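You operate a simulated robot arm through the tools that you are given. There is no shell and no other tool. Be economical: measure what you need, move in short steps, check, and stop when the job is done.

Carry out the task below with a simulated robot arm. There is one attempt and no reset: what you move stays moved.

JOB
Set the back rail against the blue plate and lock it.
Fine: the plate with the black grip lies between the rails while you set it, and goes back where it lay.

Only the result counts: the job must be done as asked and must still hold three seconds after the hand-in. Knocking over, shifting, dropping, spilling or breaking anything else fails it.

ROBOT AND FRAMES
A 7-joint arm with a fingered hand on a trunk, on a base that drives. Base frame: it is fixed to the floor where the robot stands at the start and does not move with it; the origin is under the middle of the robot, x ahead of it, y to its left, z up. Readings come in mm, degrees, newtons and seconds.
Its first joint turns from -69.0 to 172.0 degrees. Places, roughly: back guide lever [500, 100, 1000]; back guide rail [700, 100, 1000]; black stop lever [500, 100, 900]; blue clamp lever [500, 0, 900]; carriage lever [900, -100, 1200]; foot block knob [900, 0, 1100]; front guide lever [500, -200, 1000]; green press lever [500, 0, 900]; infeed belt switch [500, -100, 900]. Payload 5 kg.
The tool frame sits at the grasp point between the pads (the TCP): z along the fingers, y along the line on which they close. The tips reach 32 mm beyond it. The gripper opens to 160 mm. The gripper's body begins 89 mm behind the TCP. The gripper is a hand of 3 fingers: y runs from the thumb to the fingers, the wrist lies at [0, 0, -252] in the tool frame, and closing takes about 1.5 s.
Orientation is that of the tool frame in the base frame, as [roll, pitch, yaw] about the fixed x, y, z axes, in that order (R = Rz(yaw) Ry(pitch) Rx(roll)). With the fingers straight down and closing along the base's y, the tool's x points along the base's -x, its y along +y and its z along -z.

CONTROLS
- The arm moves only by the tool move_arm. Its argument "rows" is a list that holds one entry, the list of rows, each a list of 6 numbers: the shift along the tool's x, y, z in mm, then the turn, a rotation vector about the tool's x, y, z in degrees. In form: [[[x, y, z, ax, ay, az], ...]]. A call has 1 to 12 rows; each row is the pose to reach, as a shift and turn from the pose commanded when the call began, along the tool's axes at that moment. "grip" is the finger opening in mm, from 0 to 160, set as the call begins (left out, the last holds). Rows are played at 5 a second. More than 50 mm and 8.6 degrees between two rows, or a gripper value outside its range, and nothing of the call is played. Where a pose cannot be reached the arm comes as near as it can. A force on the tool above 40 N (or 10 N above the force at the start of the call, whichever is more), or a blocked arm, ends the call early, and 0.2 s more pass. Each finger travels about 108 mm/s and halts on what it meets, pressing with about 30 N; the grip force reading is that of the motor and also rises with nothing between the fingers. The clock runs only during rows and for 0.2 s after the last one: add rows that repeat a pose to give the fingers time. The reply holds the time, the measured pose of the TCP, the force on the tool along the base axes, the opening and the grip force, in the units named above and with some noise, with the torque about the TCP (base axes, N m) and any sound that the robot's microphone picked up.
- Cameras (640 x 400 px; columns grow to the right, rows downward): "scene" is now at [141.1, -5.1, 1316.4]; the picture's right is [-0.05, -1.00, -0.00], its down [-0.52, 0.02, -0.85] and it looks along [0.85, -0.04, -0.52] (base axes); focal length 262 px, centre (320, 200). "wrist" rides on the gripper at [65, -4, -116] in the tool frame; the picture's right is [0.06, 1.00, 0.00], its down [-0.87, 0.05, -0.49] and it looks along [-0.49, 0.03, 0.87] (tool axes); focal length 261 px, centre (320, 200). There is no depth. A picture from a camera that has moved, and an enlarged one, comes with that camera's place and axes in the base frame and with its lens.
- snapshot(camera): a new picture of that camera. The clock stands still meanwhile.
- raise_lower(by): slides the trunk up (or, below 0, down) by that many mm; the arm and the scene camera ride with it, the base frame stays. It gives what a move gives, with no picture.
- drive_base(legs): drives the robot by 1 to 6 legs, each [ahead, left, turn to the left] in mm, mm and degrees, along the robot's own axes; the way and the turn of a leg run together, so that a leg with both is an arc; at most 1500 mm and 180 degrees a leg. The arm and the cameras ride along, it lands a little off, and it stops where it bumps. It gives what a move gives.
- finger_targets(finger1, finger2, thumb_bend): sets how far each is bent, from 0 (flat) to 1 (curled in); at 0.3 the hand is open as for a grip, at 0.7 the pads meet at the TCP. One left out holds its place. A second passes; each finger stops where it meets its share of the squeeze, and holds until it gets a number again. A gripper value or a shape takes the hand back. It gives what a move gives, with no picture; readings hold the bend of each and the force on the fingers (four entries, about 0 where the hand has none), thumb and palm.
- preshape(shape): the hand has 3 fingers and takes this shape, open, in about a second: jaw (thumb against the fingers, like two jaws); tri (thumb and two fingers); tip (a fingertip pinch); poke (one finger out to press); point (the index stretched); flat (the hand flat); cup (the hand cupped); fist (a fist). The gripper value then closes the fingers along that shape, each until it touches; the sizes above hold for jaw. It gives what a move gives, with no picture.
- pan_tilt(pan, tilt): turns the head with the scene camera to pan (to the left, within 86 degrees either way) and tilt (down, from -29 to 69), counted from straight ahead of the robot. It gives what a move gives.
- inspect(camera, box): a new picture of the part [left, top, right, bottom] of that camera's present view, enlarged. The clock stands still meanwhile.
- finish_job(): hands the job in; it is judged then, once.

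Go step by step. Nothing tells you exact positions but the pictures and the camera data: compare them with the known pose of the tool, close in by small moves and look again before you grip or let go. The budget is 120 turns and 98 pictures, counting those below and the enlarged ones. Unless the task says otherwise, let go and move clear before handing in, and close with one line.

The tools are called after "Emit:" as name(argument=value, ...) on one line, values as JSON. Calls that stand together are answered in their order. move_arm: Moves the arm, as the interface text tells. Its arguments: {"type":"object","properties":{"rows":{"type":"array","items":{"type":"array","items":{"type":"array","items":{"type":"number"}}}},"grip":{"type":"number"}},"required":["rows"]} The other tools are called the same way: raise_lower (by) slides the trunk up or down; preshape (shape) gives the hand a shape; finger_targets (finger1, finger2, thumb_bend) moves the fingers one by one; drive_base (legs) drives the base; pan_tilt (pan, tilt) turns the head that bears the scene camera; snapshot (camera) takes a picture; inspect (camera, box) takes an enlarged picture of a part of a camera's view; finish_job () hands the job in.

At the start:

```text
time_s: 0.0
ee_pos: [681.6, 130.7, 1179.1]
ee_rot: [179.9, 0.0, -179.9]
contact_force: [1.2, -0.3, -0.8]
moment: [-0.03, 0.01, 0.03]
finger_gap: 160.1
gripper_force: 0.1
shape: jaw
bend: [0.3, 0.3, 0.3]
finger forces: [0.0, 0.0, 0.0, 0.0, 0.0, 0.0]
trunk travel left (down, up): [-475.0, 465.0]
robot x, y, heading: [-0.2, -1.4, 0.2]
head pan, tilt: [-2.6, 31.3]
```

scene: 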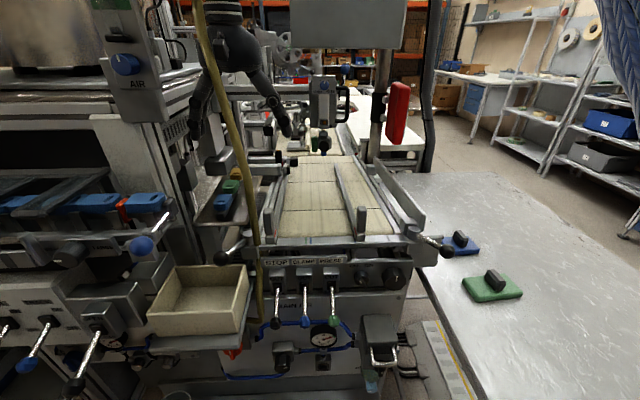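
wrist: 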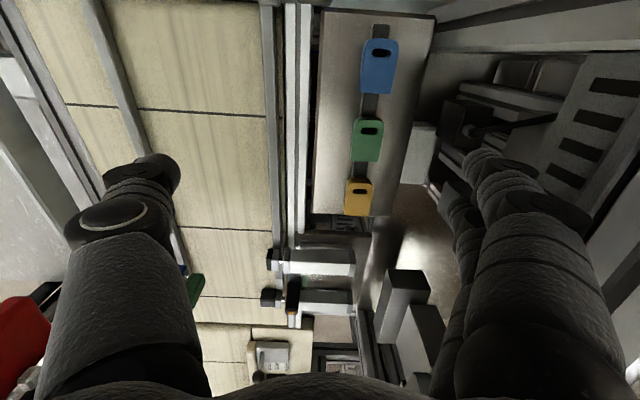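

The conveyor bed has two rails. Two plates with black grips, one blue and one green, lie on the right-hand table. I'll look closer at the levers, rails and plates.

Emit:
inspect(camera="scene", box=[200, 130, 460, 290])

Emit:
inspect(camera="scene", box=[400, 200, 560, 320])

Emit:
inspect(camera="wrist", box=[0, 0, 440, 400])

```text
2.46 times, centred on (330, 210) of scene
camera zoom: at [141.1, -5.1, 1316.4], right [-0.05, -1.0, 0.0], down [-0.52, 0.02, -0.85], along [0.85, -0.04, -0.52], focal length 644 px, centre (295, 175)
```

zoom: 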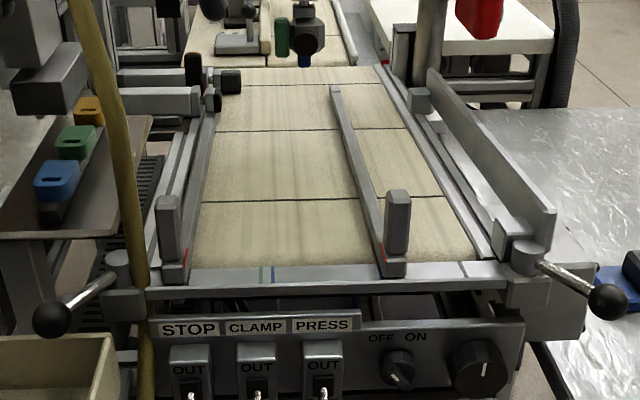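

```text
3.33 times, centred on (480, 260) of scene
camera zoom: at [141.1, -5.1, 1316.4], right [-0.05, -1.0, 0.0], down [-0.52, 0.02, -0.85], along [0.85, -0.04, -0.52], focal length 873 px, centre (-213, 0)
```

zoom: 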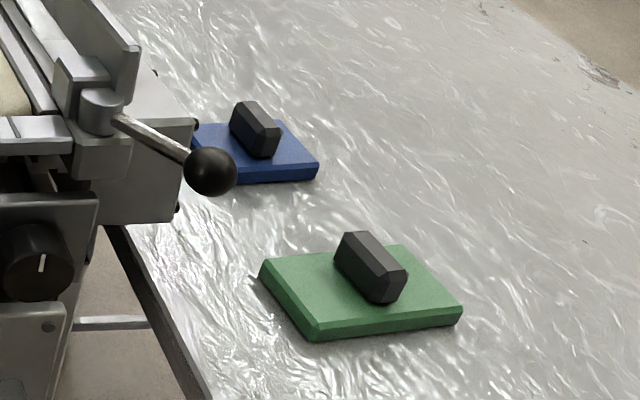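

```text
1.00 times, centred on (220, 200) of wrist (not enlarged: the box is as wide or as high as the picture)
camera zoom: at [616.1, 126.6, 1293.0], right [-0.06, 1.0, 0.0], down [0.87, 0.05, 0.49], along [0.49, 0.03, -0.87], focal length 261 px, centre (420, 200)
```

zoom: 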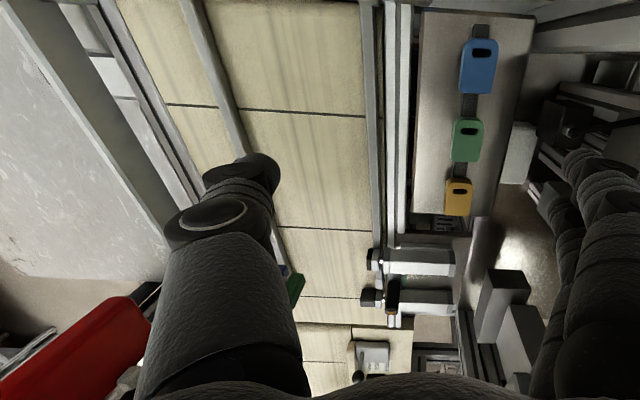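

I'd like to know where the hose and overhead parts are before moving. I'll tilt the head up and look around.

Emit:
pan_tilt(pan=0, tilt=-5)

Emit:
snapshot(camera="scene")

Emit:
pan_tilt(pan=0, tilt=50)

Emit:
snapshot(camera="scene")

```text
time_s: 1.0
ee_pos: [681.2, 130.4, 1178.5]
ee_rot: [-179.9, 0.0, 180.0]
contact_force: [-0.2, -0.4, 0.9]
moment: [0.03, 0.02, 0.0]
finger_gap: 159.8
gripper_force: 0.2
shape: jaw
bend: [0.3, 0.3, 0.3]
finger forces: [0.1, 0.1, 0.1, 0.1, 0.0, 0.0]
trunk travel left (down, up): [-475.0, 465.0]
robot x, y, heading: [0.7, -1.9, 0.3]
head pan, tilt: [0.0, -5.0]
```

```text
92 pictures are left
camera scene: at [138.9, -1.0, 1374.5], right [0.0, -1.0, 0.0], down [0.09, 0.0, -1.0], along [1.0, 0.0, 0.09], focal length 262 px, centre (320, 200)
```

scene: 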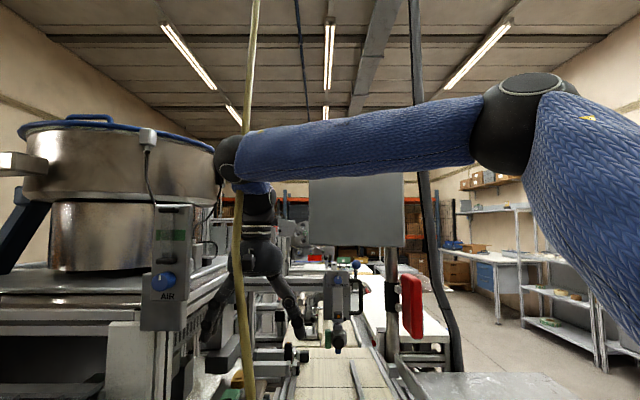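

```text
time_s: 2.3
ee_pos: [680.9, 131.0, 1178.5]
ee_rot: [-180.0, 0.0, 180.0]
contact_force: [-0.6, 0.5, -0.1]
moment: [0.01, 0.05, -0.01]
finger_gap: 159.9
gripper_force: 0.0
shape: jaw
bend: [0.3, 0.3, 0.3]
finger forces: [0.0, 0.1, 0.0, 0.1, 0.0, 0.1]
trunk travel left (down, up): [-475.0, 465.0]
robot x, y, heading: [-1.6, 1.7, 0.3]
head pan, tilt: [0.0, 50.0]
```

```text
91 pictures are left
camera scene: at [128.4, -1.0, 1289.0], right [0.0, -1.0, 0.0], down [-0.77, 0.0, -0.64], along [0.64, 0.0, -0.77], focal length 262 px, centre (320, 200)
```

scene: 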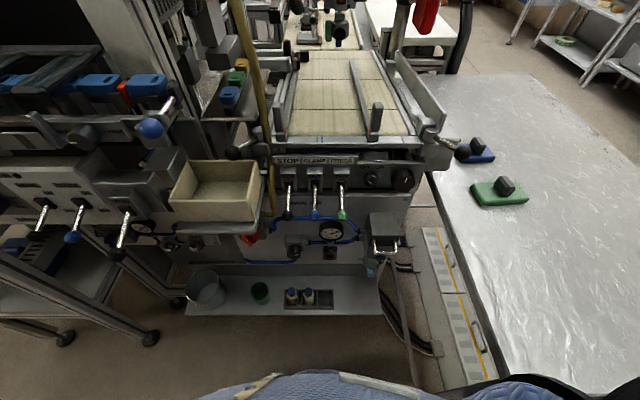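

The hose hangs in front of the back lever and the forearm lies behind it. I'll move the hand right and slightly back, away from the hose, and look from there.

Emit:
move_arm(rows=[[[10, -45, -10, 0, 0, 0], [20, -90, -20, 0, 0, 0], [40, -130, -30, 0, 0, 0], [60, -170, -40, 0, 0, 0], [85, -210, -40, 0, 0, 0], [110, -250, -40, 0, 0, 0], [110, -250, -40, 0, 0, 0]]])

Emit:
snapshot(camera="wrist")

Emit:
pan_tilt(pan=0, tilt=31)

Emit:
snapshot(camera="scene")

```text
time_s: 3.9
ee_pos: [572.7, -118.5, 1218.9]
ee_rot: [-180.0, -0.1, 179.9]
contact_force: [0.0, -0.3, -0.4]
moment: [-0.03, -0.02, 0.01]
finger_gap: 160.0
gripper_force: 0.0
shape: jaw
bend: [0.3, 0.3, 0.3]
finger forces: [0.0, 0.0, 0.0, 0.1, 0.0, 0.1]
trunk travel left (down, up): [-475.0, 465.0]
robot x, y, heading: [-3.1, 1.2, 0.1]
head pan, tilt: [0.0, 50.0]
```

```text
90 pictures are left
camera wrist: at [507.3, -122.9, 1334.0], right [-0.06, 1.0, 0.0], down [0.87, 0.05, 0.49], along [0.49, 0.03, -0.87], focal length 261 px, centre (320, 200)
```

wrist: 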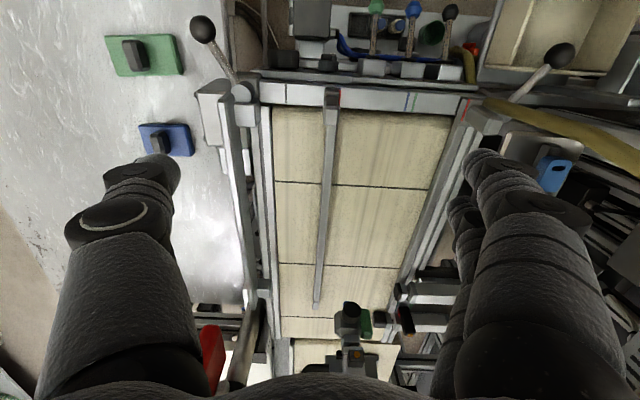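

```text
time_s: 4.7
ee_pos: [572.3, -119.0, 1219.9]
ee_rot: [179.9, 0.0, 180.0]
contact_force: [0.3, -0.9, 0.7]
moment: [0.02, -0.01, -0.01]
finger_gap: 159.7
gripper_force: 0.2
shape: jaw
bend: [0.3, 0.3, 0.3]
finger forces: [0.1, 0.1, 0.0, 0.0, 0.1, 0.1]
trunk travel left (down, up): [-475.0, 465.0]
robot x, y, heading: [0.1, -1.1, -0.1]
head pan, tilt: [0.0, 31.0]
```

```text
89 pictures are left
camera scene: at [141.3, -1.1, 1316.8], right [0.0, -1.0, 0.0], down [-0.52, 0.0, -0.86], along [0.86, 0.0, -0.52], focal length 262 px, centre (320, 200)
```

scene: 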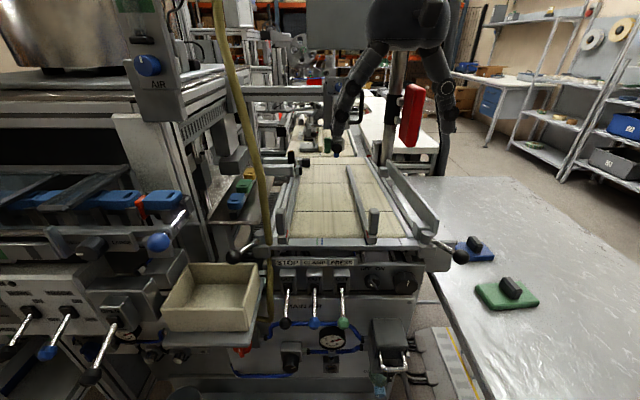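

The wrist camera gives a good overview: back lever ball near (492,155,987), front ball near (491,-250,988), blue plate grip near (653,-392,887). I'll zoom in on the parts.

Emit:
inspect(camera="wrist", box=[240, 60, 500, 220])

Emit:
inspect(camera="wrist", box=[420, 0, 640, 180])

Emit:
inspect(camera="scene", box=[210, 180, 330, 280])

Emit:
inspect(camera="scene", box=[330, 180, 470, 280])

```text
2.46 times, centred on (370, 140) of wrist
camera zoom: at [506.8, -123.4, 1334.5], right [-0.06, 1.0, 0.0], down [0.87, 0.05, 0.49], along [0.49, 0.03, -0.87], focal length 642 px, centre (197, 348)
```

zoom: 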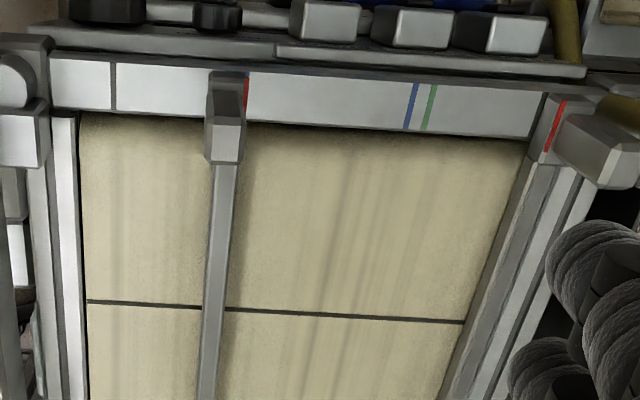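

```text
2.22 times, centred on (530, 90) of wrist
camera zoom: at [506.8, -123.4, 1334.5], right [-0.06, 1.0, 0.0], down [0.87, 0.05, 0.49], along [0.49, 0.03, -0.87], focal length 579 px, centre (-147, 444)
```

zoom: 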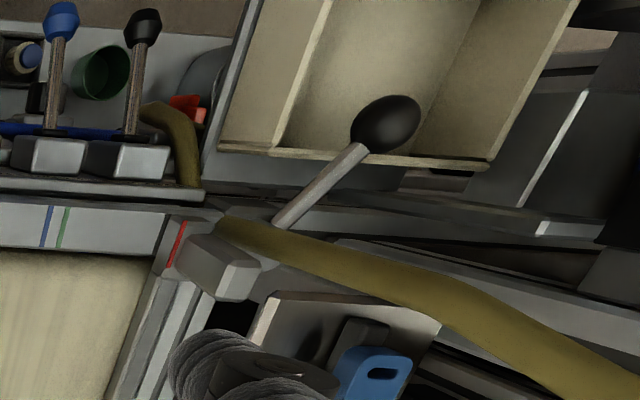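

```text
4.00 times, centred on (270, 230) of scene
camera zoom: at [141.3, -1.1, 1316.8], right [0.0, -1.0, 0.0], down [-0.52, 0.0, -0.86], along [0.86, 0.0, -0.52], focal length 1047 px, centre (520, 80)
```

zoom: 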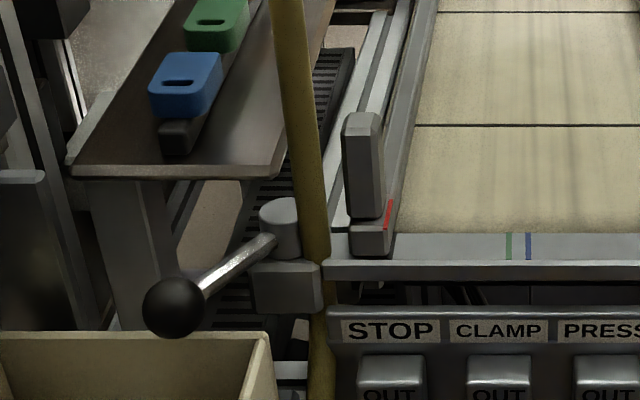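

```text
4.00 times, centred on (400, 230) of scene
camera zoom: at [141.3, -1.1, 1316.8], right [0.0, -1.0, 0.0], down [-0.52, 0.0, -0.86], along [0.86, 0.0, -0.52], focal length 1047 px, centre (0, 80)
```

zoom: 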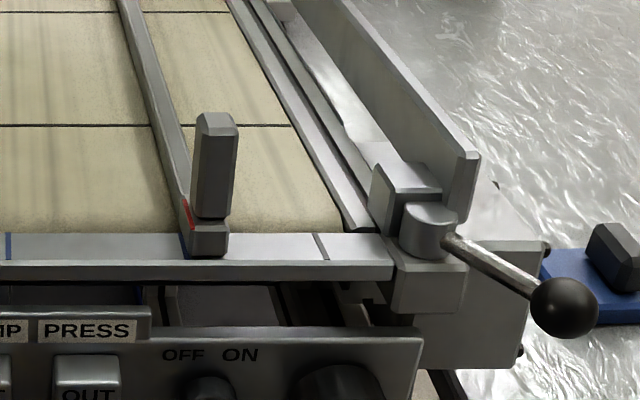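

Rough geometry: front rail face y≈-95, back rail face y≈+66 at x≈556. The back lever pivots near (555,118,985), and the yellow hose hangs almost vertically at about (545,102). I'll fetch the blue plate first, starting with a move above it.

Emit:
move_arm(rows=[[[-10, -45, 0, 0, 0, 0], [-20, -90, 0, 0, 0, 0], [-35, -135, 0, 0, 0, 0], [-50, -180, 10, 0, 0, 0], [-65, -225, 30, 0, 0, 0], [-75, -265, 60, 0, 0, 0], [-80, -273, 100, 0, 0, 0], [-80, -273, 140, 0, 0, 0], [-80, -273, 140, 0, 0, 0]]])

Emit:
snapshot(camera="wrist")

Emit:
snapshot(camera="scene")

```text
refused: row 5 steps farther than a row can; nothing moved
```

```text
84 pictures are left
camera wrist: at [506.8, -123.4, 1334.5], right [-0.06, 1.0, 0.0], down [0.87, 0.05, 0.49], along [0.49, 0.03, -0.87], focal length 261 px, centre (320, 200)
```

wrist: 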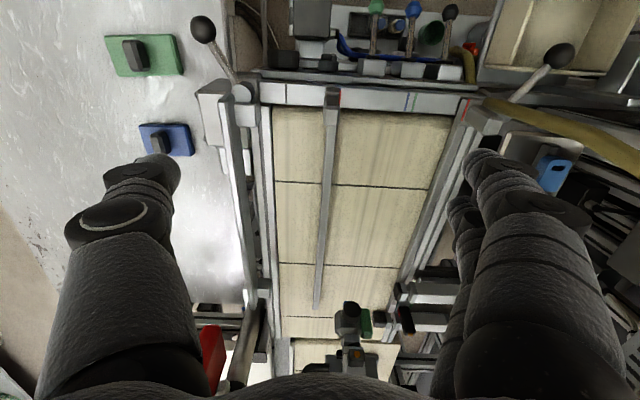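

```text
83 pictures are left
camera scene: at [141.3, -1.1, 1316.8], right [0.0, -1.0, 0.0], down [-0.52, 0.0, -0.86], along [0.86, 0.0, -0.52], focal length 262 px, centre (320, 200)
```

scene: 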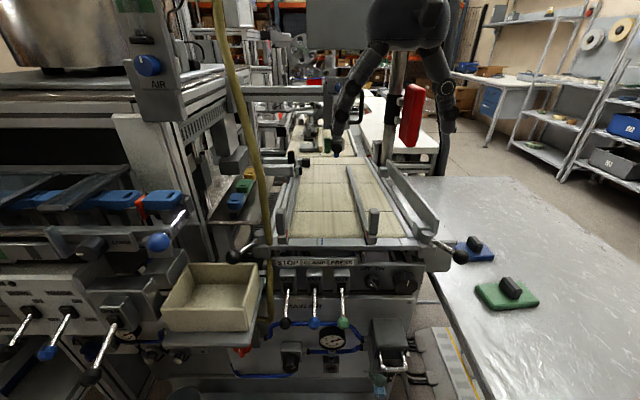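

The move was refused because one step was slightly too long, so nothing moved. I'll retry with shorter steps.

Emit:
move_arm(rows=[[[-10, -40, 0, 0, 0, 0], [-20, -80, 0, 0, 0, 0], [-30, -120, 0, 0, 0, 0], [-40, -160, 0, 0, 0, 0], [-55, -200, 10, 0, 0, 0], [-65, -240, 30, 0, 0, 0], [-75, -265, 60, 0, 0, 0], [-80, -273, 100, 0, 0, 0], [-80, -273, 140, 0, 0, 0], [-80, -273, 140, 0, 0, 0]]])

Emit:
snapshot(camera="wrist")

```text
time_s: 6.9
ee_pos: [651.3, -391.6, 1078.3]
ee_rot: [-180.0, 0.1, -180.0]
contact_force: [0.0, -0.3, 0.5]
moment: [-0.02, 0.0, 0.02]
finger_gap: 159.8
gripper_force: 0.0
shape: jaw
bend: [0.3, 0.3, 0.3]
finger forces: [0.1, 0.0, 0.0, 0.1, 0.1, 0.1]
trunk travel left (down, up): [-475.0, 465.0]
robot x, y, heading: [-1.0, 1.9, -0.1]
head pan, tilt: [0.0, 31.0]
```

```text
82 pictures are left
camera wrist: at [586.5, -394.9, 1192.8], right [-0.06, 1.0, 0.0], down [0.87, 0.05, 0.49], along [0.49, 0.03, -0.87], focal length 261 px, centre (320, 200)
```

wrist: 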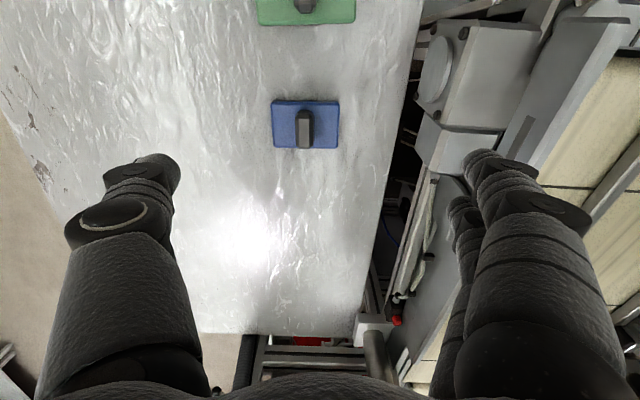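

The blue plate is in clear view; I'll zoom in to measure it.

Emit:
inspect(camera="wrist", box=[256, 80, 384, 160])

Emit:
inspect(camera="scene", box=[400, 200, 560, 300])

```text
5.00 times, centred on (320, 120) of wrist
camera zoom: at [586.5, -394.9, 1192.8], right [-0.06, 1.0, 0.0], down [0.87, 0.05, 0.49], along [0.49, 0.03, -0.87], focal length 1303 px, centre (320, 600)
```

zoom: 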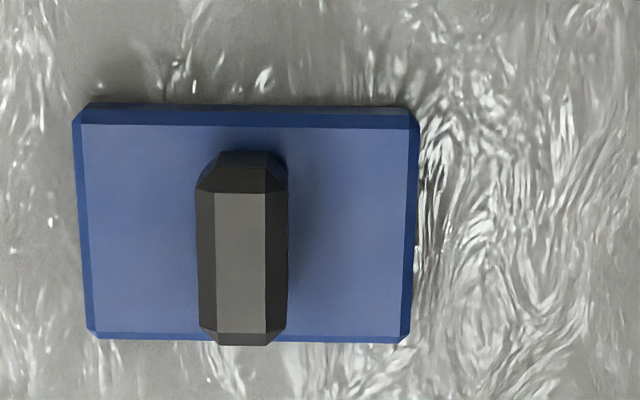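

```text
4.00 times, centred on (480, 250) of scene
camera zoom: at [140.8, -0.7, 1317.0], right [0.0, -1.0, 0.0], down [-0.51, 0.0, -0.86], along [0.86, 0.0, -0.51], focal length 1047 px, centre (-320, 0)
```

zoom: 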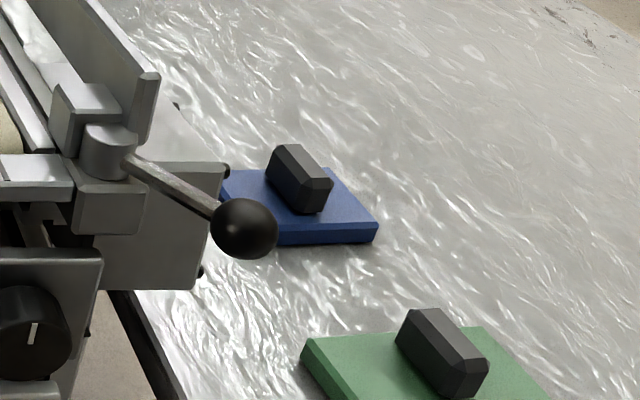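

Blue plate: centre about (675,-409), roughly 90 mm across y and 60 along x, top z≈845, grip top z≈866. I'll align, narrow the hand and descend in steps.

Emit:
move_arm(rows=[[[-12, -9, 0, 0, 0, 0], [-24, -17.5, 10, 0, 0, 0], [-24, -17.5, 50, 0, 0, 0], [-24, -17.5, 95, 0, 0, 0], [-24, -17.5, 140, 0, 0, 0], [-24, -17.5, 165, 0, 0, 0], [-24, -17.5, 165, 0, 0, 0]]], grip=80)

Emit:
snapshot(camera="wrist")

Emit:
inspect(camera="scene", box=[400, 180, 560, 280])

```text
time_s: 8.5
ee_pos: [674.8, -410.1, 912.4]
ee_rot: [-180.0, 0.0, 180.0]
contact_force: [-0.3, 0.0, 0.0]
moment: [-0.03, -0.01, 0.01]
finger_gap: 80.6
gripper_force: 0.1
shape: jaw
bend: [0.72, 0.72, 0.7]
finger forces: [0.0, 0.1, 0.0, 0.0, 0.1, 0.1]
trunk travel left (down, up): [-475.0, 465.0]
robot x, y, heading: [1.1, -2.7, -0.1]
head pan, tilt: [0.0, 31.0]
```

```text
79 pictures are left
camera wrist: at [609.0, -414.5, 1026.9], right [-0.06, 1.0, 0.0], down [0.87, 0.05, 0.49], along [0.49, 0.03, -0.87], focal length 261 px, centre (320, 200)
```

wrist: 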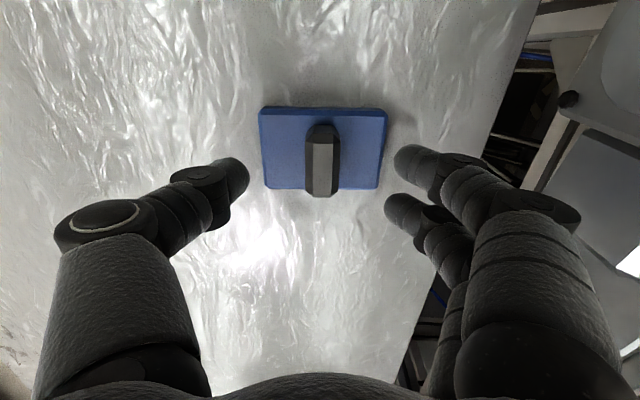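

```text
4.00 times, centred on (480, 230) of scene
camera zoom: at [141.2, -1.3, 1316.9], right [0.0, -1.0, 0.0], down [-0.52, 0.0, -0.86], along [0.86, 0.0, -0.52], focal length 1047 px, centre (-320, 80)
```

zoom: 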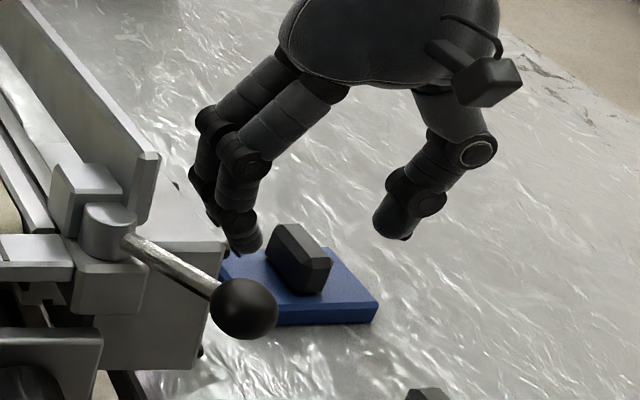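

Centred well. Lowering 28 mm and checking before closing.

Emit:
move_arm(rows=[[[0, 0, 15, 0, 0, 0], [0, 0, 28, 0, 0, 0], [0, 0, 28, 0, 0, 0]]], grip=60)

Emit:
inspect(camera="wrist", box=[200, 90, 440, 240])

Emit:
inspect(camera="scene", box=[420, 200, 532, 270])

```text
time_s: 9.3
ee_pos: [674.7, -408.7, 884.4]
ee_rot: [-180.0, -0.1, 180.0]
contact_force: [-0.6, 0.9, 0.6]
moment: [0.03, 0.01, 0.02]
finger_gap: 60.7
gripper_force: 0.1
shape: jaw
bend: [0.73, 0.73, 0.7]
finger forces: [0.0, 0.0, 0.0, 0.1, 0.1, 0.1]
trunk travel left (down, up): [-475.0, 465.0]
robot x, y, heading: [-1.3, 3.0, 0.2]
head pan, tilt: [0.0, 31.0]
```

```text
2.67 times, centred on (320, 165) of wrist
camera zoom: at [608.8, -413.3, 998.9], right [-0.06, 1.0, 0.0], down [0.87, 0.05, 0.49], along [0.49, 0.03, -0.87], focal length 695 px, centre (320, 293)
```

zoom: 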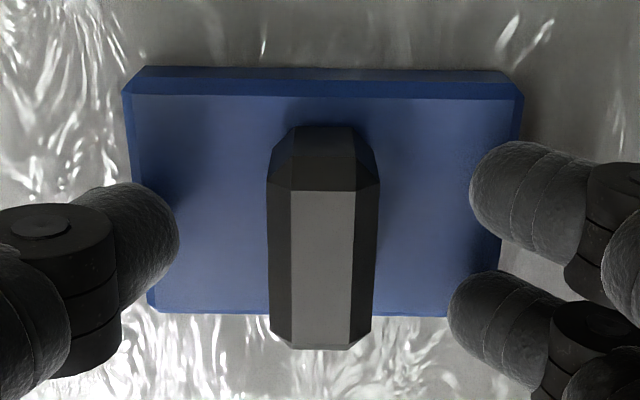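

```text
5.71 times, centred on (476, 235) of scene
camera zoom: at [141.2, -1.2, 1316.9], right [0.0, -1.0, 0.0], down [-0.52, 0.0, -0.86], along [0.86, 0.0, -0.52], focal length 1496 px, centre (-571, 0)
```

zoom: 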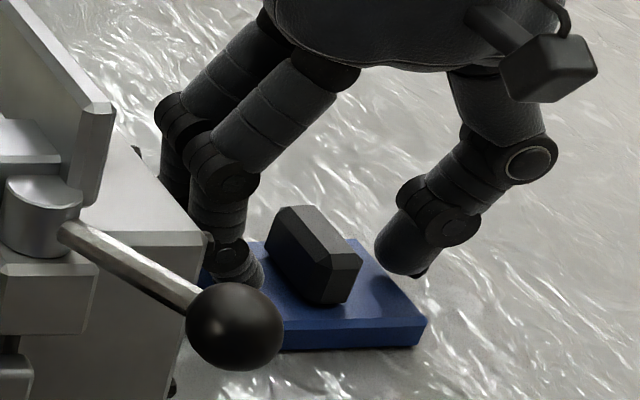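

Fingers straddle the grip properly. Lowering 3 mm more and closing.

Emit:
move_arm(rows=[[[0, 0, 3, 0, 0, 0], [0, 0, 3, 0, 0, 0], [0, 0, 3, 0, 0, 0], [0, 0, 3, 0, 0, 0], [0, 0, 3, 0, 0, 0], [0, 0, 3, 0, 0, 0], [0, 0, 3, 0, 0, 0]]], grip=5)

Emit:
inspect(camera="wrist", box=[200, 90, 440, 240])

```text
time_s: 10.9
ee_pos: [673.6, -409.2, 880.9]
ee_rot: [179.9, 0.0, 180.0]
contact_force: [0.2, 0.0, -0.8]
moment: [0.02, -0.03, 0.06]
finger_gap: 17.2
gripper_force: 29.8
shape: jaw
bend: [0.72, 0.72, 0.7]
finger forces: [13.2, 13.3, 0.1, 0.1, 26.9, 0.0]
trunk travel left (down, up): [-475.0, 465.0]
robot x, y, heading: [3.3, 0.9, -0.3]
head pan, tilt: [0.0, 31.0]
```

```text
2.67 times, centred on (320, 165) of wrist
camera zoom: at [609.0, -413.3, 996.4], right [-0.06, 1.0, 0.0], down [0.87, 0.05, 0.49], along [0.49, 0.03, -0.87], focal length 695 px, centre (320, 293)
```

zoom: 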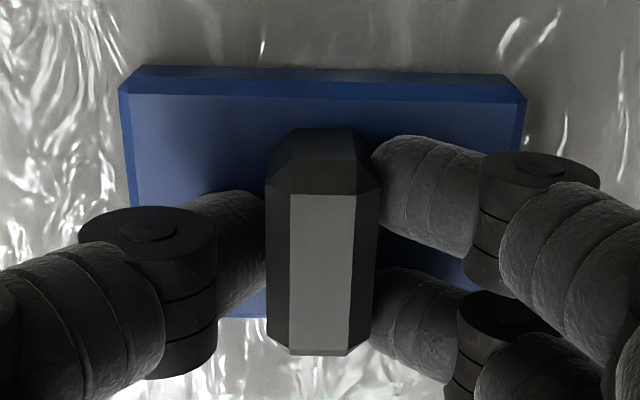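

The grip holds (17 mm). Plate taken at TCP (673.6,-409.2,880.9). Lifting it and moving over the bed.

Emit:
move_arm(rows=[[[0, 0, -20, 0, 0, 0], [0, 0, -60, 0, 0, 0], [0, 0, -105, 0, 0, 0], [0, 0, -150, 0, 0, 0], [0, 0, -195, 0, 0, 0], [0, 0, -240, 0, 0, 0], [0, 0, -280, 0, 0, 0], [0, 0, -290, 0, 0, 0]]])

Emit:
move_arm(rows=[[[0, 40, 0, 0, 0, 0], [0, 85, 0, 0, 0, 0], [0, 130, 0, 0, 0, 0], [0, 175, 0, 0, 0, 0], [0, 220, 0, 0, 0, 0], [0, 265, 0, 0, 0, 0], [0, 310, 0, 0, 0, 0], [0, 345, 0, 0, 0, 0], [0, 363, 0, 0, 0, 0], [0, 363, 0, 0, 0, 0]]])

Emit:
snapshot(camera="wrist")

Emit:
snapshot(camera="scene")

```text
time_s: 12.7
ee_pos: [674.7, -409.8, 1173.9]
ee_rot: [179.9, 0.0, 180.0]
contact_force: [-0.5, 0.4, -1.3]
moment: [0.04, -0.02, 0.0]
finger_gap: 17.1
gripper_force: 29.7
shape: jaw
bend: [0.72, 0.72, 0.7]
finger forces: [13.4, 13.3, 0.1, 0.0, 26.8, 0.0]
trunk travel left (down, up): [-475.0, 465.0]
robot x, y, heading: [2.9, -3.5, -0.2]
head pan, tilt: [0.0, 31.0]
```

```text
time_s: 14.9
ee_pos: [675.9, -45.8, 1171.9]
ee_rot: [180.0, 0.1, -180.0]
contact_force: [0.4, 0.9, -0.7]
moment: [0.01, -0.03, 0.03]
finger_gap: 17.0
gripper_force: 30.1
shape: jaw
bend: [0.72, 0.72, 0.7]
finger forces: [13.5, 13.3, 0.0, 0.0, 27.2, 0.1]
trunk travel left (down, up): [-475.0, 465.0]
robot x, y, heading: [1.3, -1.0, -0.0]
head pan, tilt: [0.0, 31.0]
```

```text
74 pictures are left
camera wrist: at [611.5, -50.7, 1286.7], right [-0.06, 1.0, 0.0], down [0.87, 0.05, 0.49], along [0.49, 0.03, -0.87], focal length 261 px, centre (320, 200)
```

wrist: 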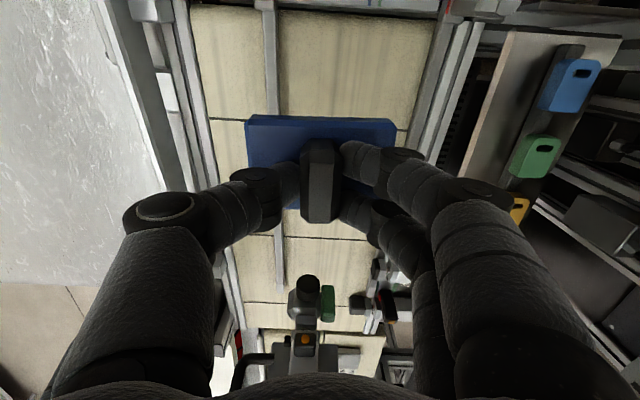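

```text
73 pictures are left
camera scene: at [141.4, -1.2, 1316.8], right [0.0, -1.0, 0.0], down [-0.52, 0.0, -0.86], along [0.86, 0.0, -0.52], focal length 262 px, centre (320, 200)
```

scene: 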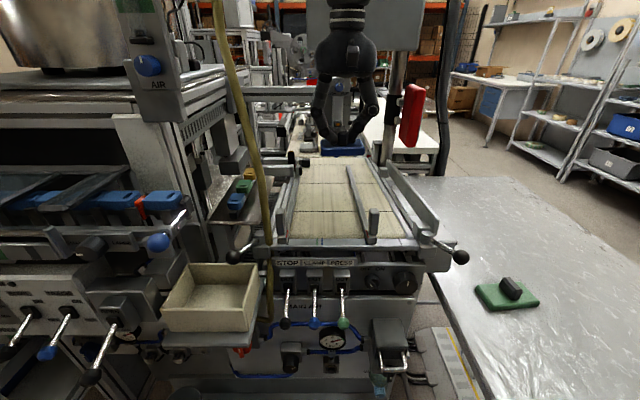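

Belt surface z≈951, so placing needs TCP≈1000. Descending to about 25 mm above that, shifted 8 mm away from the front rail, then looking.

Emit:
move_arm(rows=[[[0, 8, 40, 0, 0, 0], [0, 8, 80, 0, 0, 0], [0, 8, 115, 0, 0, 0], [0, 8, 140, 0, 0, 0], [0, 8, 147, 0, 0, 0], [0, 8, 147, 0, 0, 0]]])

Emit:
snapshot(camera="wrist")

Emit:
inspect(camera="scene", box=[260, 130, 420, 250])

```text
time_s: 16.3
ee_pos: [674.2, -37.8, 1026.7]
ee_rot: [-179.9, 0.0, 179.9]
contact_force: [-0.2, 0.4, -2.0]
moment: [0.01, 0.02, -0.01]
finger_gap: 17.2
gripper_force: 29.5
shape: jaw
bend: [0.72, 0.72, 0.7]
finger forces: [13.5, 13.3, 0.1, 0.0, 26.9, 0.0]
trunk travel left (down, up): [-475.0, 465.0]
robot x, y, heading: [0.7, 0.4, 0.4]
head pan, tilt: [0.0, 31.0]
```

```text
72 pictures are left
camera wrist: at [610.4, -42.9, 1140.5], right [-0.06, 1.0, 0.0], down [0.87, 0.05, 0.49], along [0.49, 0.03, -0.87], focal length 261 px, centre (320, 200)
```

wrist: 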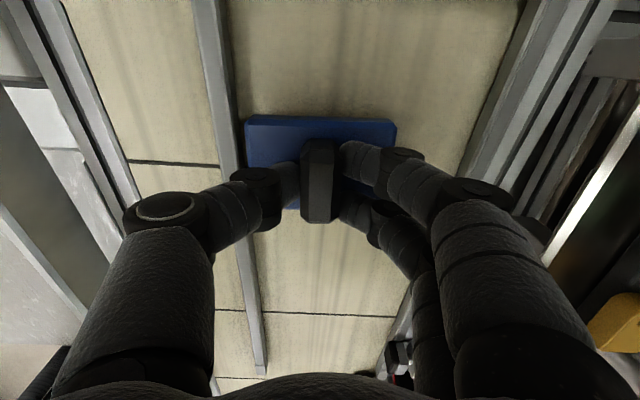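

```text
3.33 times, centred on (340, 190) of scene
camera zoom: at [141.4, -1.1, 1316.9], right [0.0, -1.0, 0.0], down [-0.52, 0.0, -0.86], along [0.86, 0.0, -0.52], focal length 873 px, centre (253, 233)
```

zoom: 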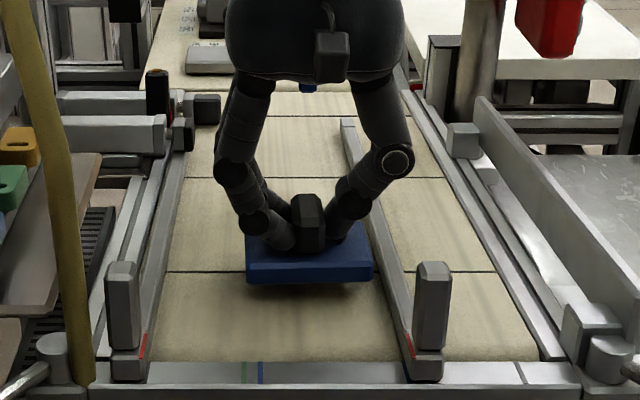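

The plate hangs between the rails, clear of the front rail. Lowering gently to the belt.

Emit:
move_arm(rows=[[[0, 0, 10, 0, 0, 0], [0, 0, 18, 0, 0, 0], [0, 0, 22, 0, 0, 0], [0, 0, 22, 0, 0, 0]]])

Emit:
inspect(camera="scene", box=[280, 160, 400, 235])

```text
time_s: 17.1
ee_pos: [677.0, -37.5, 1009.2]
ee_rot: [179.7, 0.4, 179.9]
contact_force: [0.1, -1.1, 17.2]
moment: [-0.2, 0.56, -0.05]
finger_gap: 19.0
gripper_force: 29.4
shape: jaw
bend: [0.73, 0.72, 0.7]
finger forces: [26.1, 12.5, 0.0, 0.0, 45.4, 0.0]
trunk travel left (down, up): [-475.0, 465.0]
robot x, y, heading: [-1.7, 0.4, 0.2]
head pan, tilt: [0.0, 31.0]
stopped in row 4: the force on the tool passed its limit (the readings are from after the stop); the commanded pose is now the measured one
```

```text
5.33 times, centred on (340, 198) of scene
camera zoom: at [140.5, -1.4, 1317.0], right [0.0, -1.0, 0.0], down [-0.51, 0.0, -0.86], along [0.86, 0.0, -0.51], focal length 1396 px, centre (213, 213)
```

zoom: 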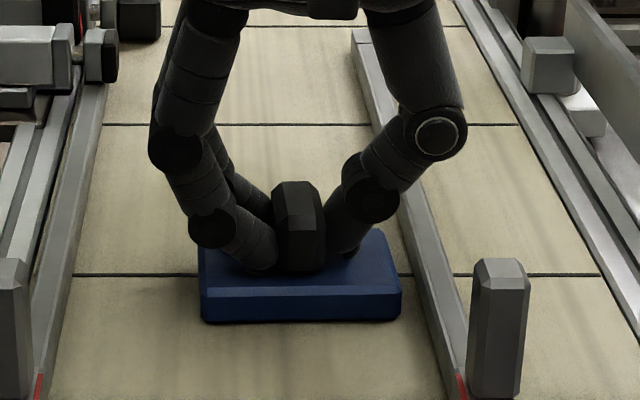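

The plate touched the belt at TCP z≈1009. I'll ease off the pressure and bring it sideways to just short of the front rail.

Emit:
move_arm(rows=[[[0, 0, -2, 0, 0, 0], [0, -4, -2, 0, 0, 0], [0, -8, -2, 0, 0, 0], [0, -8, -2, 0, 0, 0]]])

Emit:
inspect(camera="scene", box=[280, 160, 400, 235])

Emit:
inspect(camera="wrist", box=[160, 60, 416, 220])

```text
time_s: 18.1
ee_pos: [676.2, -44.9, 1008.9]
ee_rot: [179.7, 0.4, 179.9]
contact_force: [3.7, 11.7, 13.2]
moment: [0.52, 0.3, -0.23]
finger_gap: 18.6
gripper_force: 30.5
shape: jaw
bend: [0.73, 0.72, 0.7]
finger forces: [33.6, 16.3, 0.0, 0.0, 28.7, 0.0]
trunk travel left (down, up): [-475.0, 465.0]
robot x, y, heading: [4.5, -0.4, 0.2]
head pan, tilt: [0.0, 31.0]
```

```text
5.33 times, centred on (340, 198) of scene
camera zoom: at [140.9, -0.1, 1317.0], right [0.0, -1.0, 0.0], down [-0.51, 0.0, -0.86], along [0.86, 0.0, -0.51], focal length 1396 px, centre (213, 213)
```

zoom: 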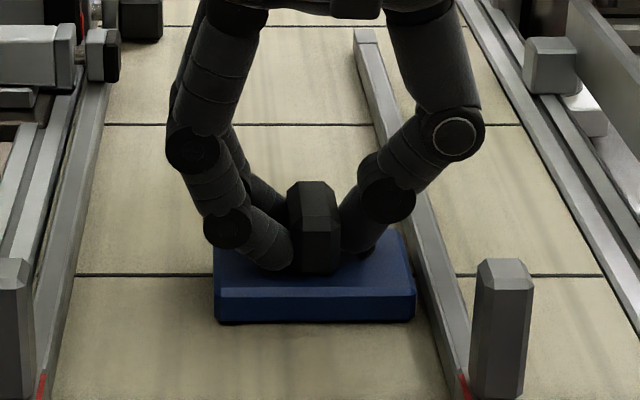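

```text
2.50 times, centred on (288, 140) of wrist
camera zoom: at [610.7, -49.9, 1123.4], right [-0.06, 1.0, 0.0], down [0.87, 0.05, 0.5], along [0.5, 0.03, -0.87], focal length 652 px, centre (400, 350)
```

zoom: 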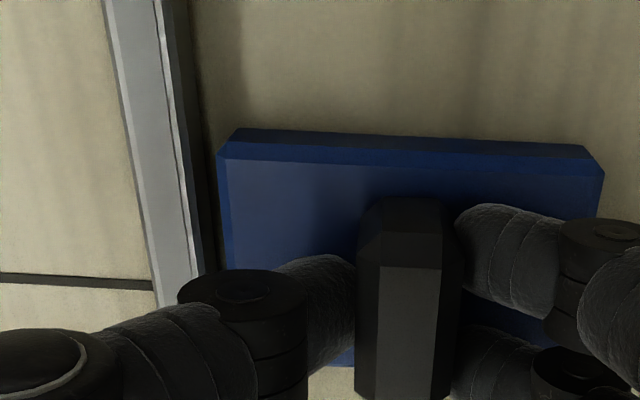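

About 8 mm of gap remains. Moving 6 mm more, slightly lighter.

Emit:
move_arm(rows=[[[0, -2, -1.5, 0, 0, 0], [0, -4, -1.5, 0, 0, 0], [0, -6, -1.5, 0, 0, 0], [0, -6, -1.5, 0, 0, 0]]])

Emit:
inspect(camera="scene", box=[320, 180, 400, 230])

Emit:
inspect(camera="wrist", box=[200, 80, 328, 160])

```text
time_s: 19.1
ee_pos: [677.3, -52.6, 1010.4]
ee_rot: [179.9, 0.3, 179.8]
contact_force: [-1.9, 5.4, -1.6]
moment: [0.28, 0.14, -0.14]
finger_gap: 18.2
gripper_force: 30.1
shape: jaw
bend: [0.73, 0.72, 0.7]
finger forces: [20.2, 14.4, 0.1, 0.0, 25.1, 0.0]
trunk travel left (down, up): [-475.0, 465.0]
robot x, y, heading: [-0.1, -0.9, -0.1]
head pan, tilt: [0.0, 31.0]
```

```text
8.00 times, centred on (360, 205) of scene
camera zoom: at [141.3, -0.8, 1316.8], right [0.0, -1.0, 0.0], down [-0.52, 0.0, -0.86], along [0.86, 0.0, -0.52], focal length 2094 px, centre (0, 160)
```

zoom: 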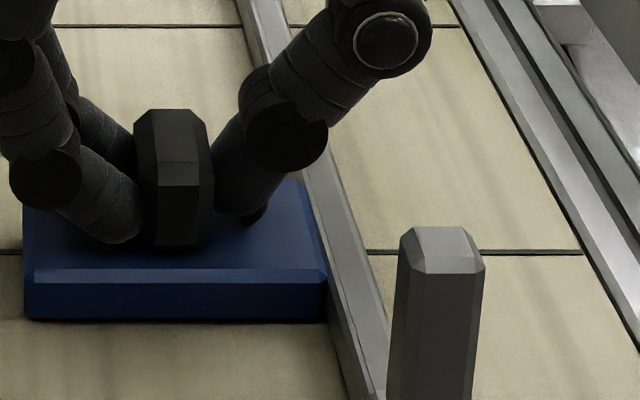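

```text
5.00 times, centred on (264, 120) of wrist
camera zoom: at [611.5, -57.2, 1124.1], right [-0.06, 1.0, 0.0], down [0.87, 0.05, 0.5], along [0.5, 0.03, -0.87], focal length 1303 px, centre (600, 600)
```

zoom: 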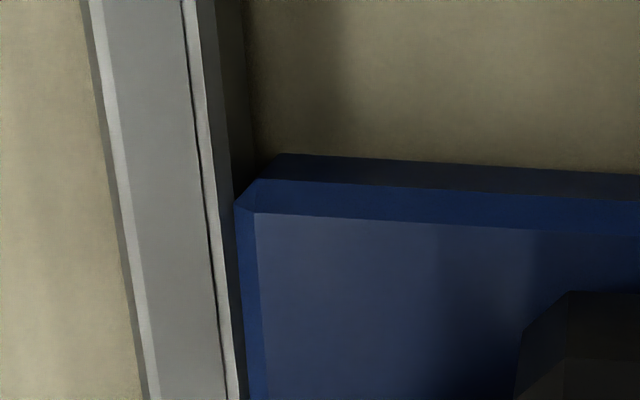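

The plate sits against the front rail. Releasing and lifting straight up.

Emit:
move_arm(rows=[[[0, 0, 0, 0, 0, 0], [0, 0, 0, 0, 0, 0], [0, 0, 0, 0, 0, 0], [0, 0, -20, 0, 0, 0], [0, 0, -60, 0, 0, 0], [0, 0, -110, 0, 0, 0], [0, 0, -160, 0, 0, 0], [0, 0, -190, 0, 0, 0], [0, 0, -190, 0, 0, 0]]], grip=44)

Emit:
snapshot(camera="wrist")

Emit:
inspect(camera="scene", box=[260, 130, 420, 250])

```text
time_s: 21.1
ee_pos: [676.1, -54.5, 1200.5]
ee_rot: [179.9, 0.4, 179.9]
contact_force: [-0.2, 0.8, 0.1]
moment: [0.01, 0.0, 0.03]
finger_gap: 44.0
gripper_force: 0.0
shape: jaw
bend: [0.73, 0.73, 0.7]
finger forces: [0.0, 0.0, 0.0, 0.0, 0.0, 0.0]
trunk travel left (down, up): [-475.0, 465.0]
robot x, y, heading: [0.9, 1.5, -0.2]
head pan, tilt: [0.0, 31.0]
```

```text
65 pictures are left
camera wrist: at [611.5, -58.9, 1315.9], right [-0.06, 1.0, 0.0], down [0.87, 0.05, 0.5], along [0.49, 0.03, -0.87], focal length 261 px, centre (320, 200)
```

wrist: 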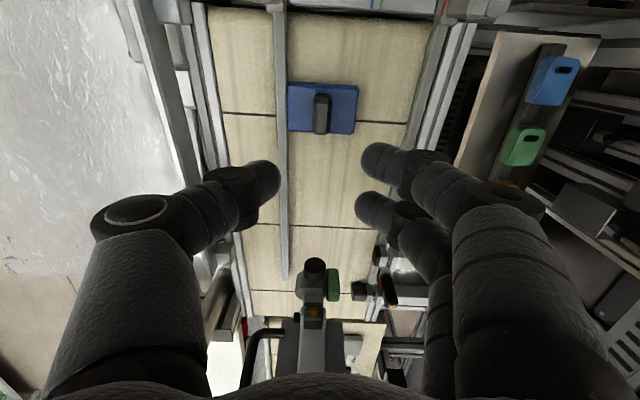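

```text
3.33 times, centred on (340, 190) of scene
camera zoom: at [141.9, -1.5, 1316.8], right [0.0, -1.0, 0.0], down [-0.52, 0.0, -0.86], along [0.86, 0.0, -0.52], focal length 873 px, centre (253, 233)
```

zoom: 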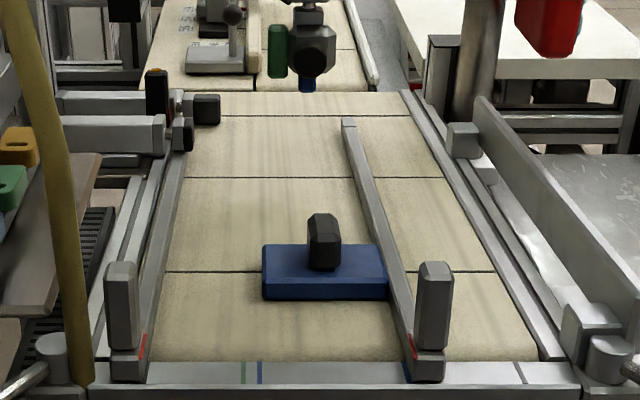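

The plate stands against the front rail. Now I'll study the back rail closely to see how it can be pushed.

Emit:
inspect(camera="wrist", box=[370, 0, 498, 80])

Emit:
inspect(camera="wrist", box=[330, 70, 490, 170])

Emit:
inspect(camera="scene", box=[265, 150, 345, 200])

Emit:
inspect(camera="scene", box=[240, 195, 320, 245])

```text
5.00 times, centred on (434, 40) of wrist
camera zoom: at [611.5, -58.9, 1315.9], right [-0.06, 1.0, 0.0], down [0.87, 0.05, 0.5], along [0.49, 0.03, -0.87], focal length 1303 px, centre (-250, 1000)
```

zoom: 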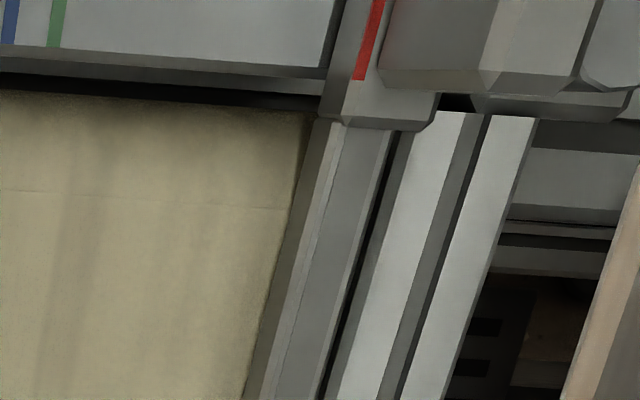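

```text
4.00 times, centred on (410, 120) of wrist
camera zoom: at [611.5, -58.9, 1315.9], right [-0.06, 1.0, 0.0], down [0.87, 0.05, 0.5], along [0.49, 0.03, -0.87], focal length 1043 px, centre (-40, 520)
```

zoom: 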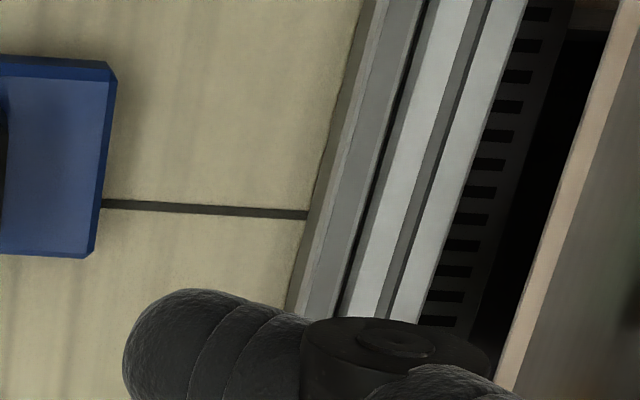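

```text
8.00 times, centred on (305, 175) of scene
camera zoom: at [141.9, -1.5, 1316.8], right [0.0, -1.0, 0.0], down [-0.52, 0.0, -0.86], along [0.86, 0.0, -0.52], focal length 2094 px, centre (440, 400)
```

zoom: 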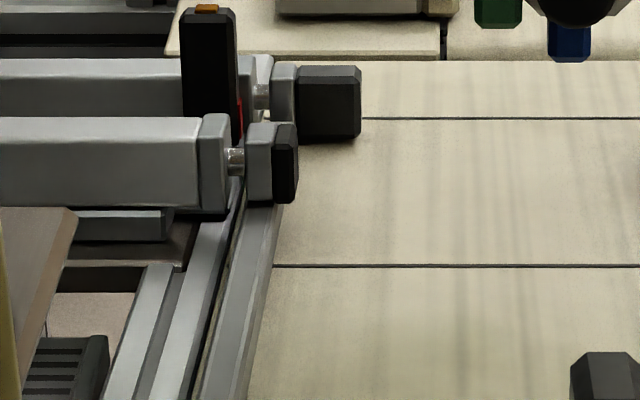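

```text
8.00 times, centred on (280, 220) of scene
camera zoom: at [141.9, -1.5, 1316.8], right [0.0, -1.0, 0.0], down [-0.52, 0.0, -0.86], along [0.86, 0.0, -0.52], focal length 2094 px, centre (640, 40)
```

zoom: 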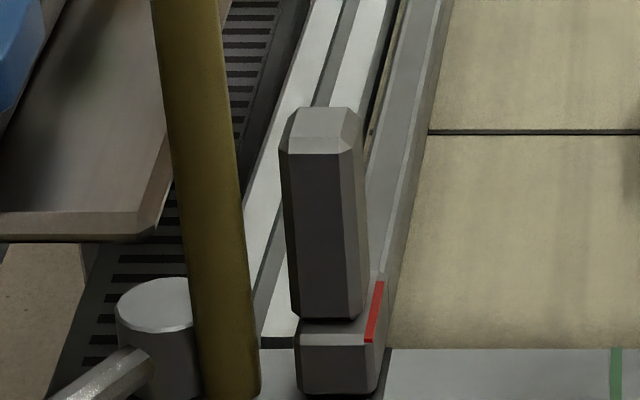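

Next is the back lever. I'll pull the hand back to the robot side of the hose with the fingers tilted forward, and look at the lever from there.

Emit:
move_arm(rows=[[[40, 5, 5, 0, 0, 0], [80, 10, 10, 0, 0, 0], [120, 10, 20, 0, 0, 0], [160, 10, 30, 0, -7, 0], [190, 10, 40, 0, -14, 0], [205, 10, 45, 0, -20, 0], [205, 10, 45, 0, -20, 0]]], grip=100)

Emit:
snapshot(camera="wrist")

Emit:
snapshot(camera="scene")

```text
time_s: 22.7
ee_pos: [472.9, -43.0, 1155.2]
ee_rot: [179.7, 20.4, 179.8]
contact_force: [0.4, 0.1, -0.1]
moment: [0.01, 0.01, -0.03]
finger_gap: 99.4
gripper_force: 0.0
shape: jaw
bend: [0.71, 0.71, 0.69]
finger forces: [0.0, 0.0, 0.0, 0.1, 0.1, 0.0]
trunk travel left (down, up): [-475.0, 465.0]
robot x, y, heading: [1.5, 2.8, -0.3]
head pan, tilt: [0.0, 31.0]
```

```text
59 pictures are left
camera wrist: at [371.5, -47.7, 1239.8], right [-0.06, 1.0, -0.02], down [0.64, 0.05, 0.76], along [0.76, 0.03, -0.65], focal length 261 px, centre (320, 200)
```

wrist: 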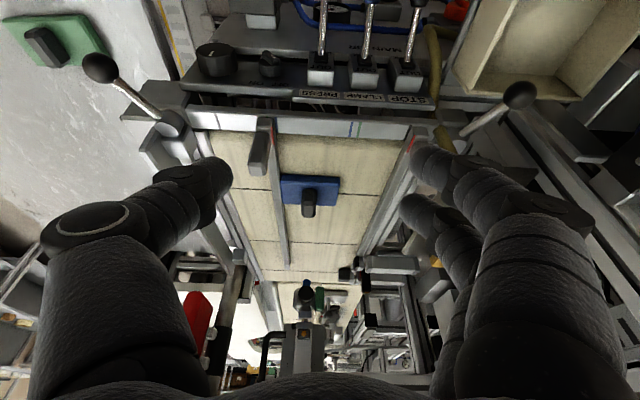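

```text
58 pictures are left
camera scene: at [141.7, -1.3, 1316.8], right [0.0, -1.0, 0.0], down [-0.52, 0.0, -0.86], along [0.86, 0.0, -0.52], focal length 262 px, centre (320, 200)
```

scene: 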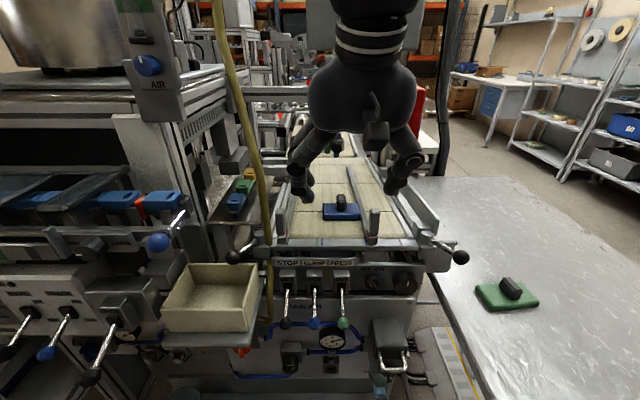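

The lever ball is confirmed at (490,153,987). I'll move in front of the hose to above the ball, staying on the robot side.

Emit:
move_arm(rows=[[[0, 45, 0, 0, 0, 0], [0, 90, 0, 0, 0, 0], [0, 135, 0, 0, 0, 0], [0, 175, 0, 0, 0, 0], [0, 196, 0, 0, 0, 0], [0, 196, 0, 0, 0, 0], [9, 196, 38, 0, 0, 0], [18, 196, 75, 0, 0, 0], [18, 196, 75, 0, 0, 0]]])

Emit:
snapshot(camera="wrist")

Emit:
snapshot(camera="scene")

```text
time_s: 24.2
ee_pos: [472.1, 149.5, 1154.4]
ee_rot: [179.4, 20.8, 179.4]
contact_force: [-6.1, -19.3, 24.4]
moment: [0.52, 0.37, 0.46]
finger_gap: 87.6
gripper_force: 0.0
shape: jaw
bend: [0.8, 0.71, 0.69]
finger forces: [30.4, 0.1, 0.1, 0.1, 0.0, 0.0]
trunk travel left (down, up): [-475.0, 465.0]
robot x, y, heading: [3.2, -4.3, 0.1]
head pan, tilt: [0.0, 31.0]
stopped in row 7: the force on the tool passed its limit (the readings are from after the stop); the commanded pose is now the measured one
```

```text
57 pictures are left
camera wrist: at [370.6, 144.0, 1238.4], right [-0.05, 1.0, -0.01], down [0.64, 0.04, 0.77], along [0.77, 0.03, -0.64], focal length 261 px, centre (320, 200)
```

wrist: 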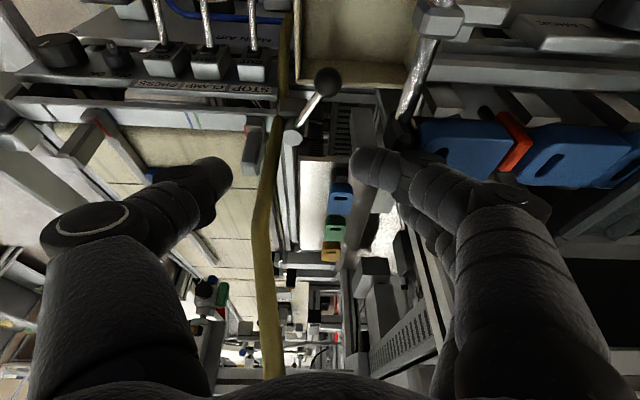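

```text
56 pictures are left
camera scene: at [139.7, -3.9, 1317.4], right [0.0, -1.0, 0.0], down [-0.51, 0.0, -0.86], along [0.86, 0.0, -0.51], focal length 262 px, centre (320, 200)
```

scene: 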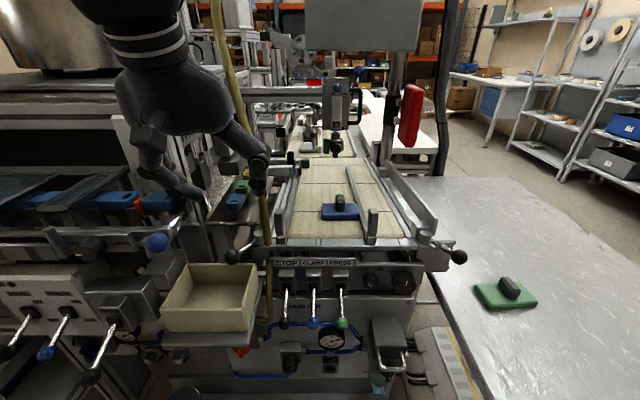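

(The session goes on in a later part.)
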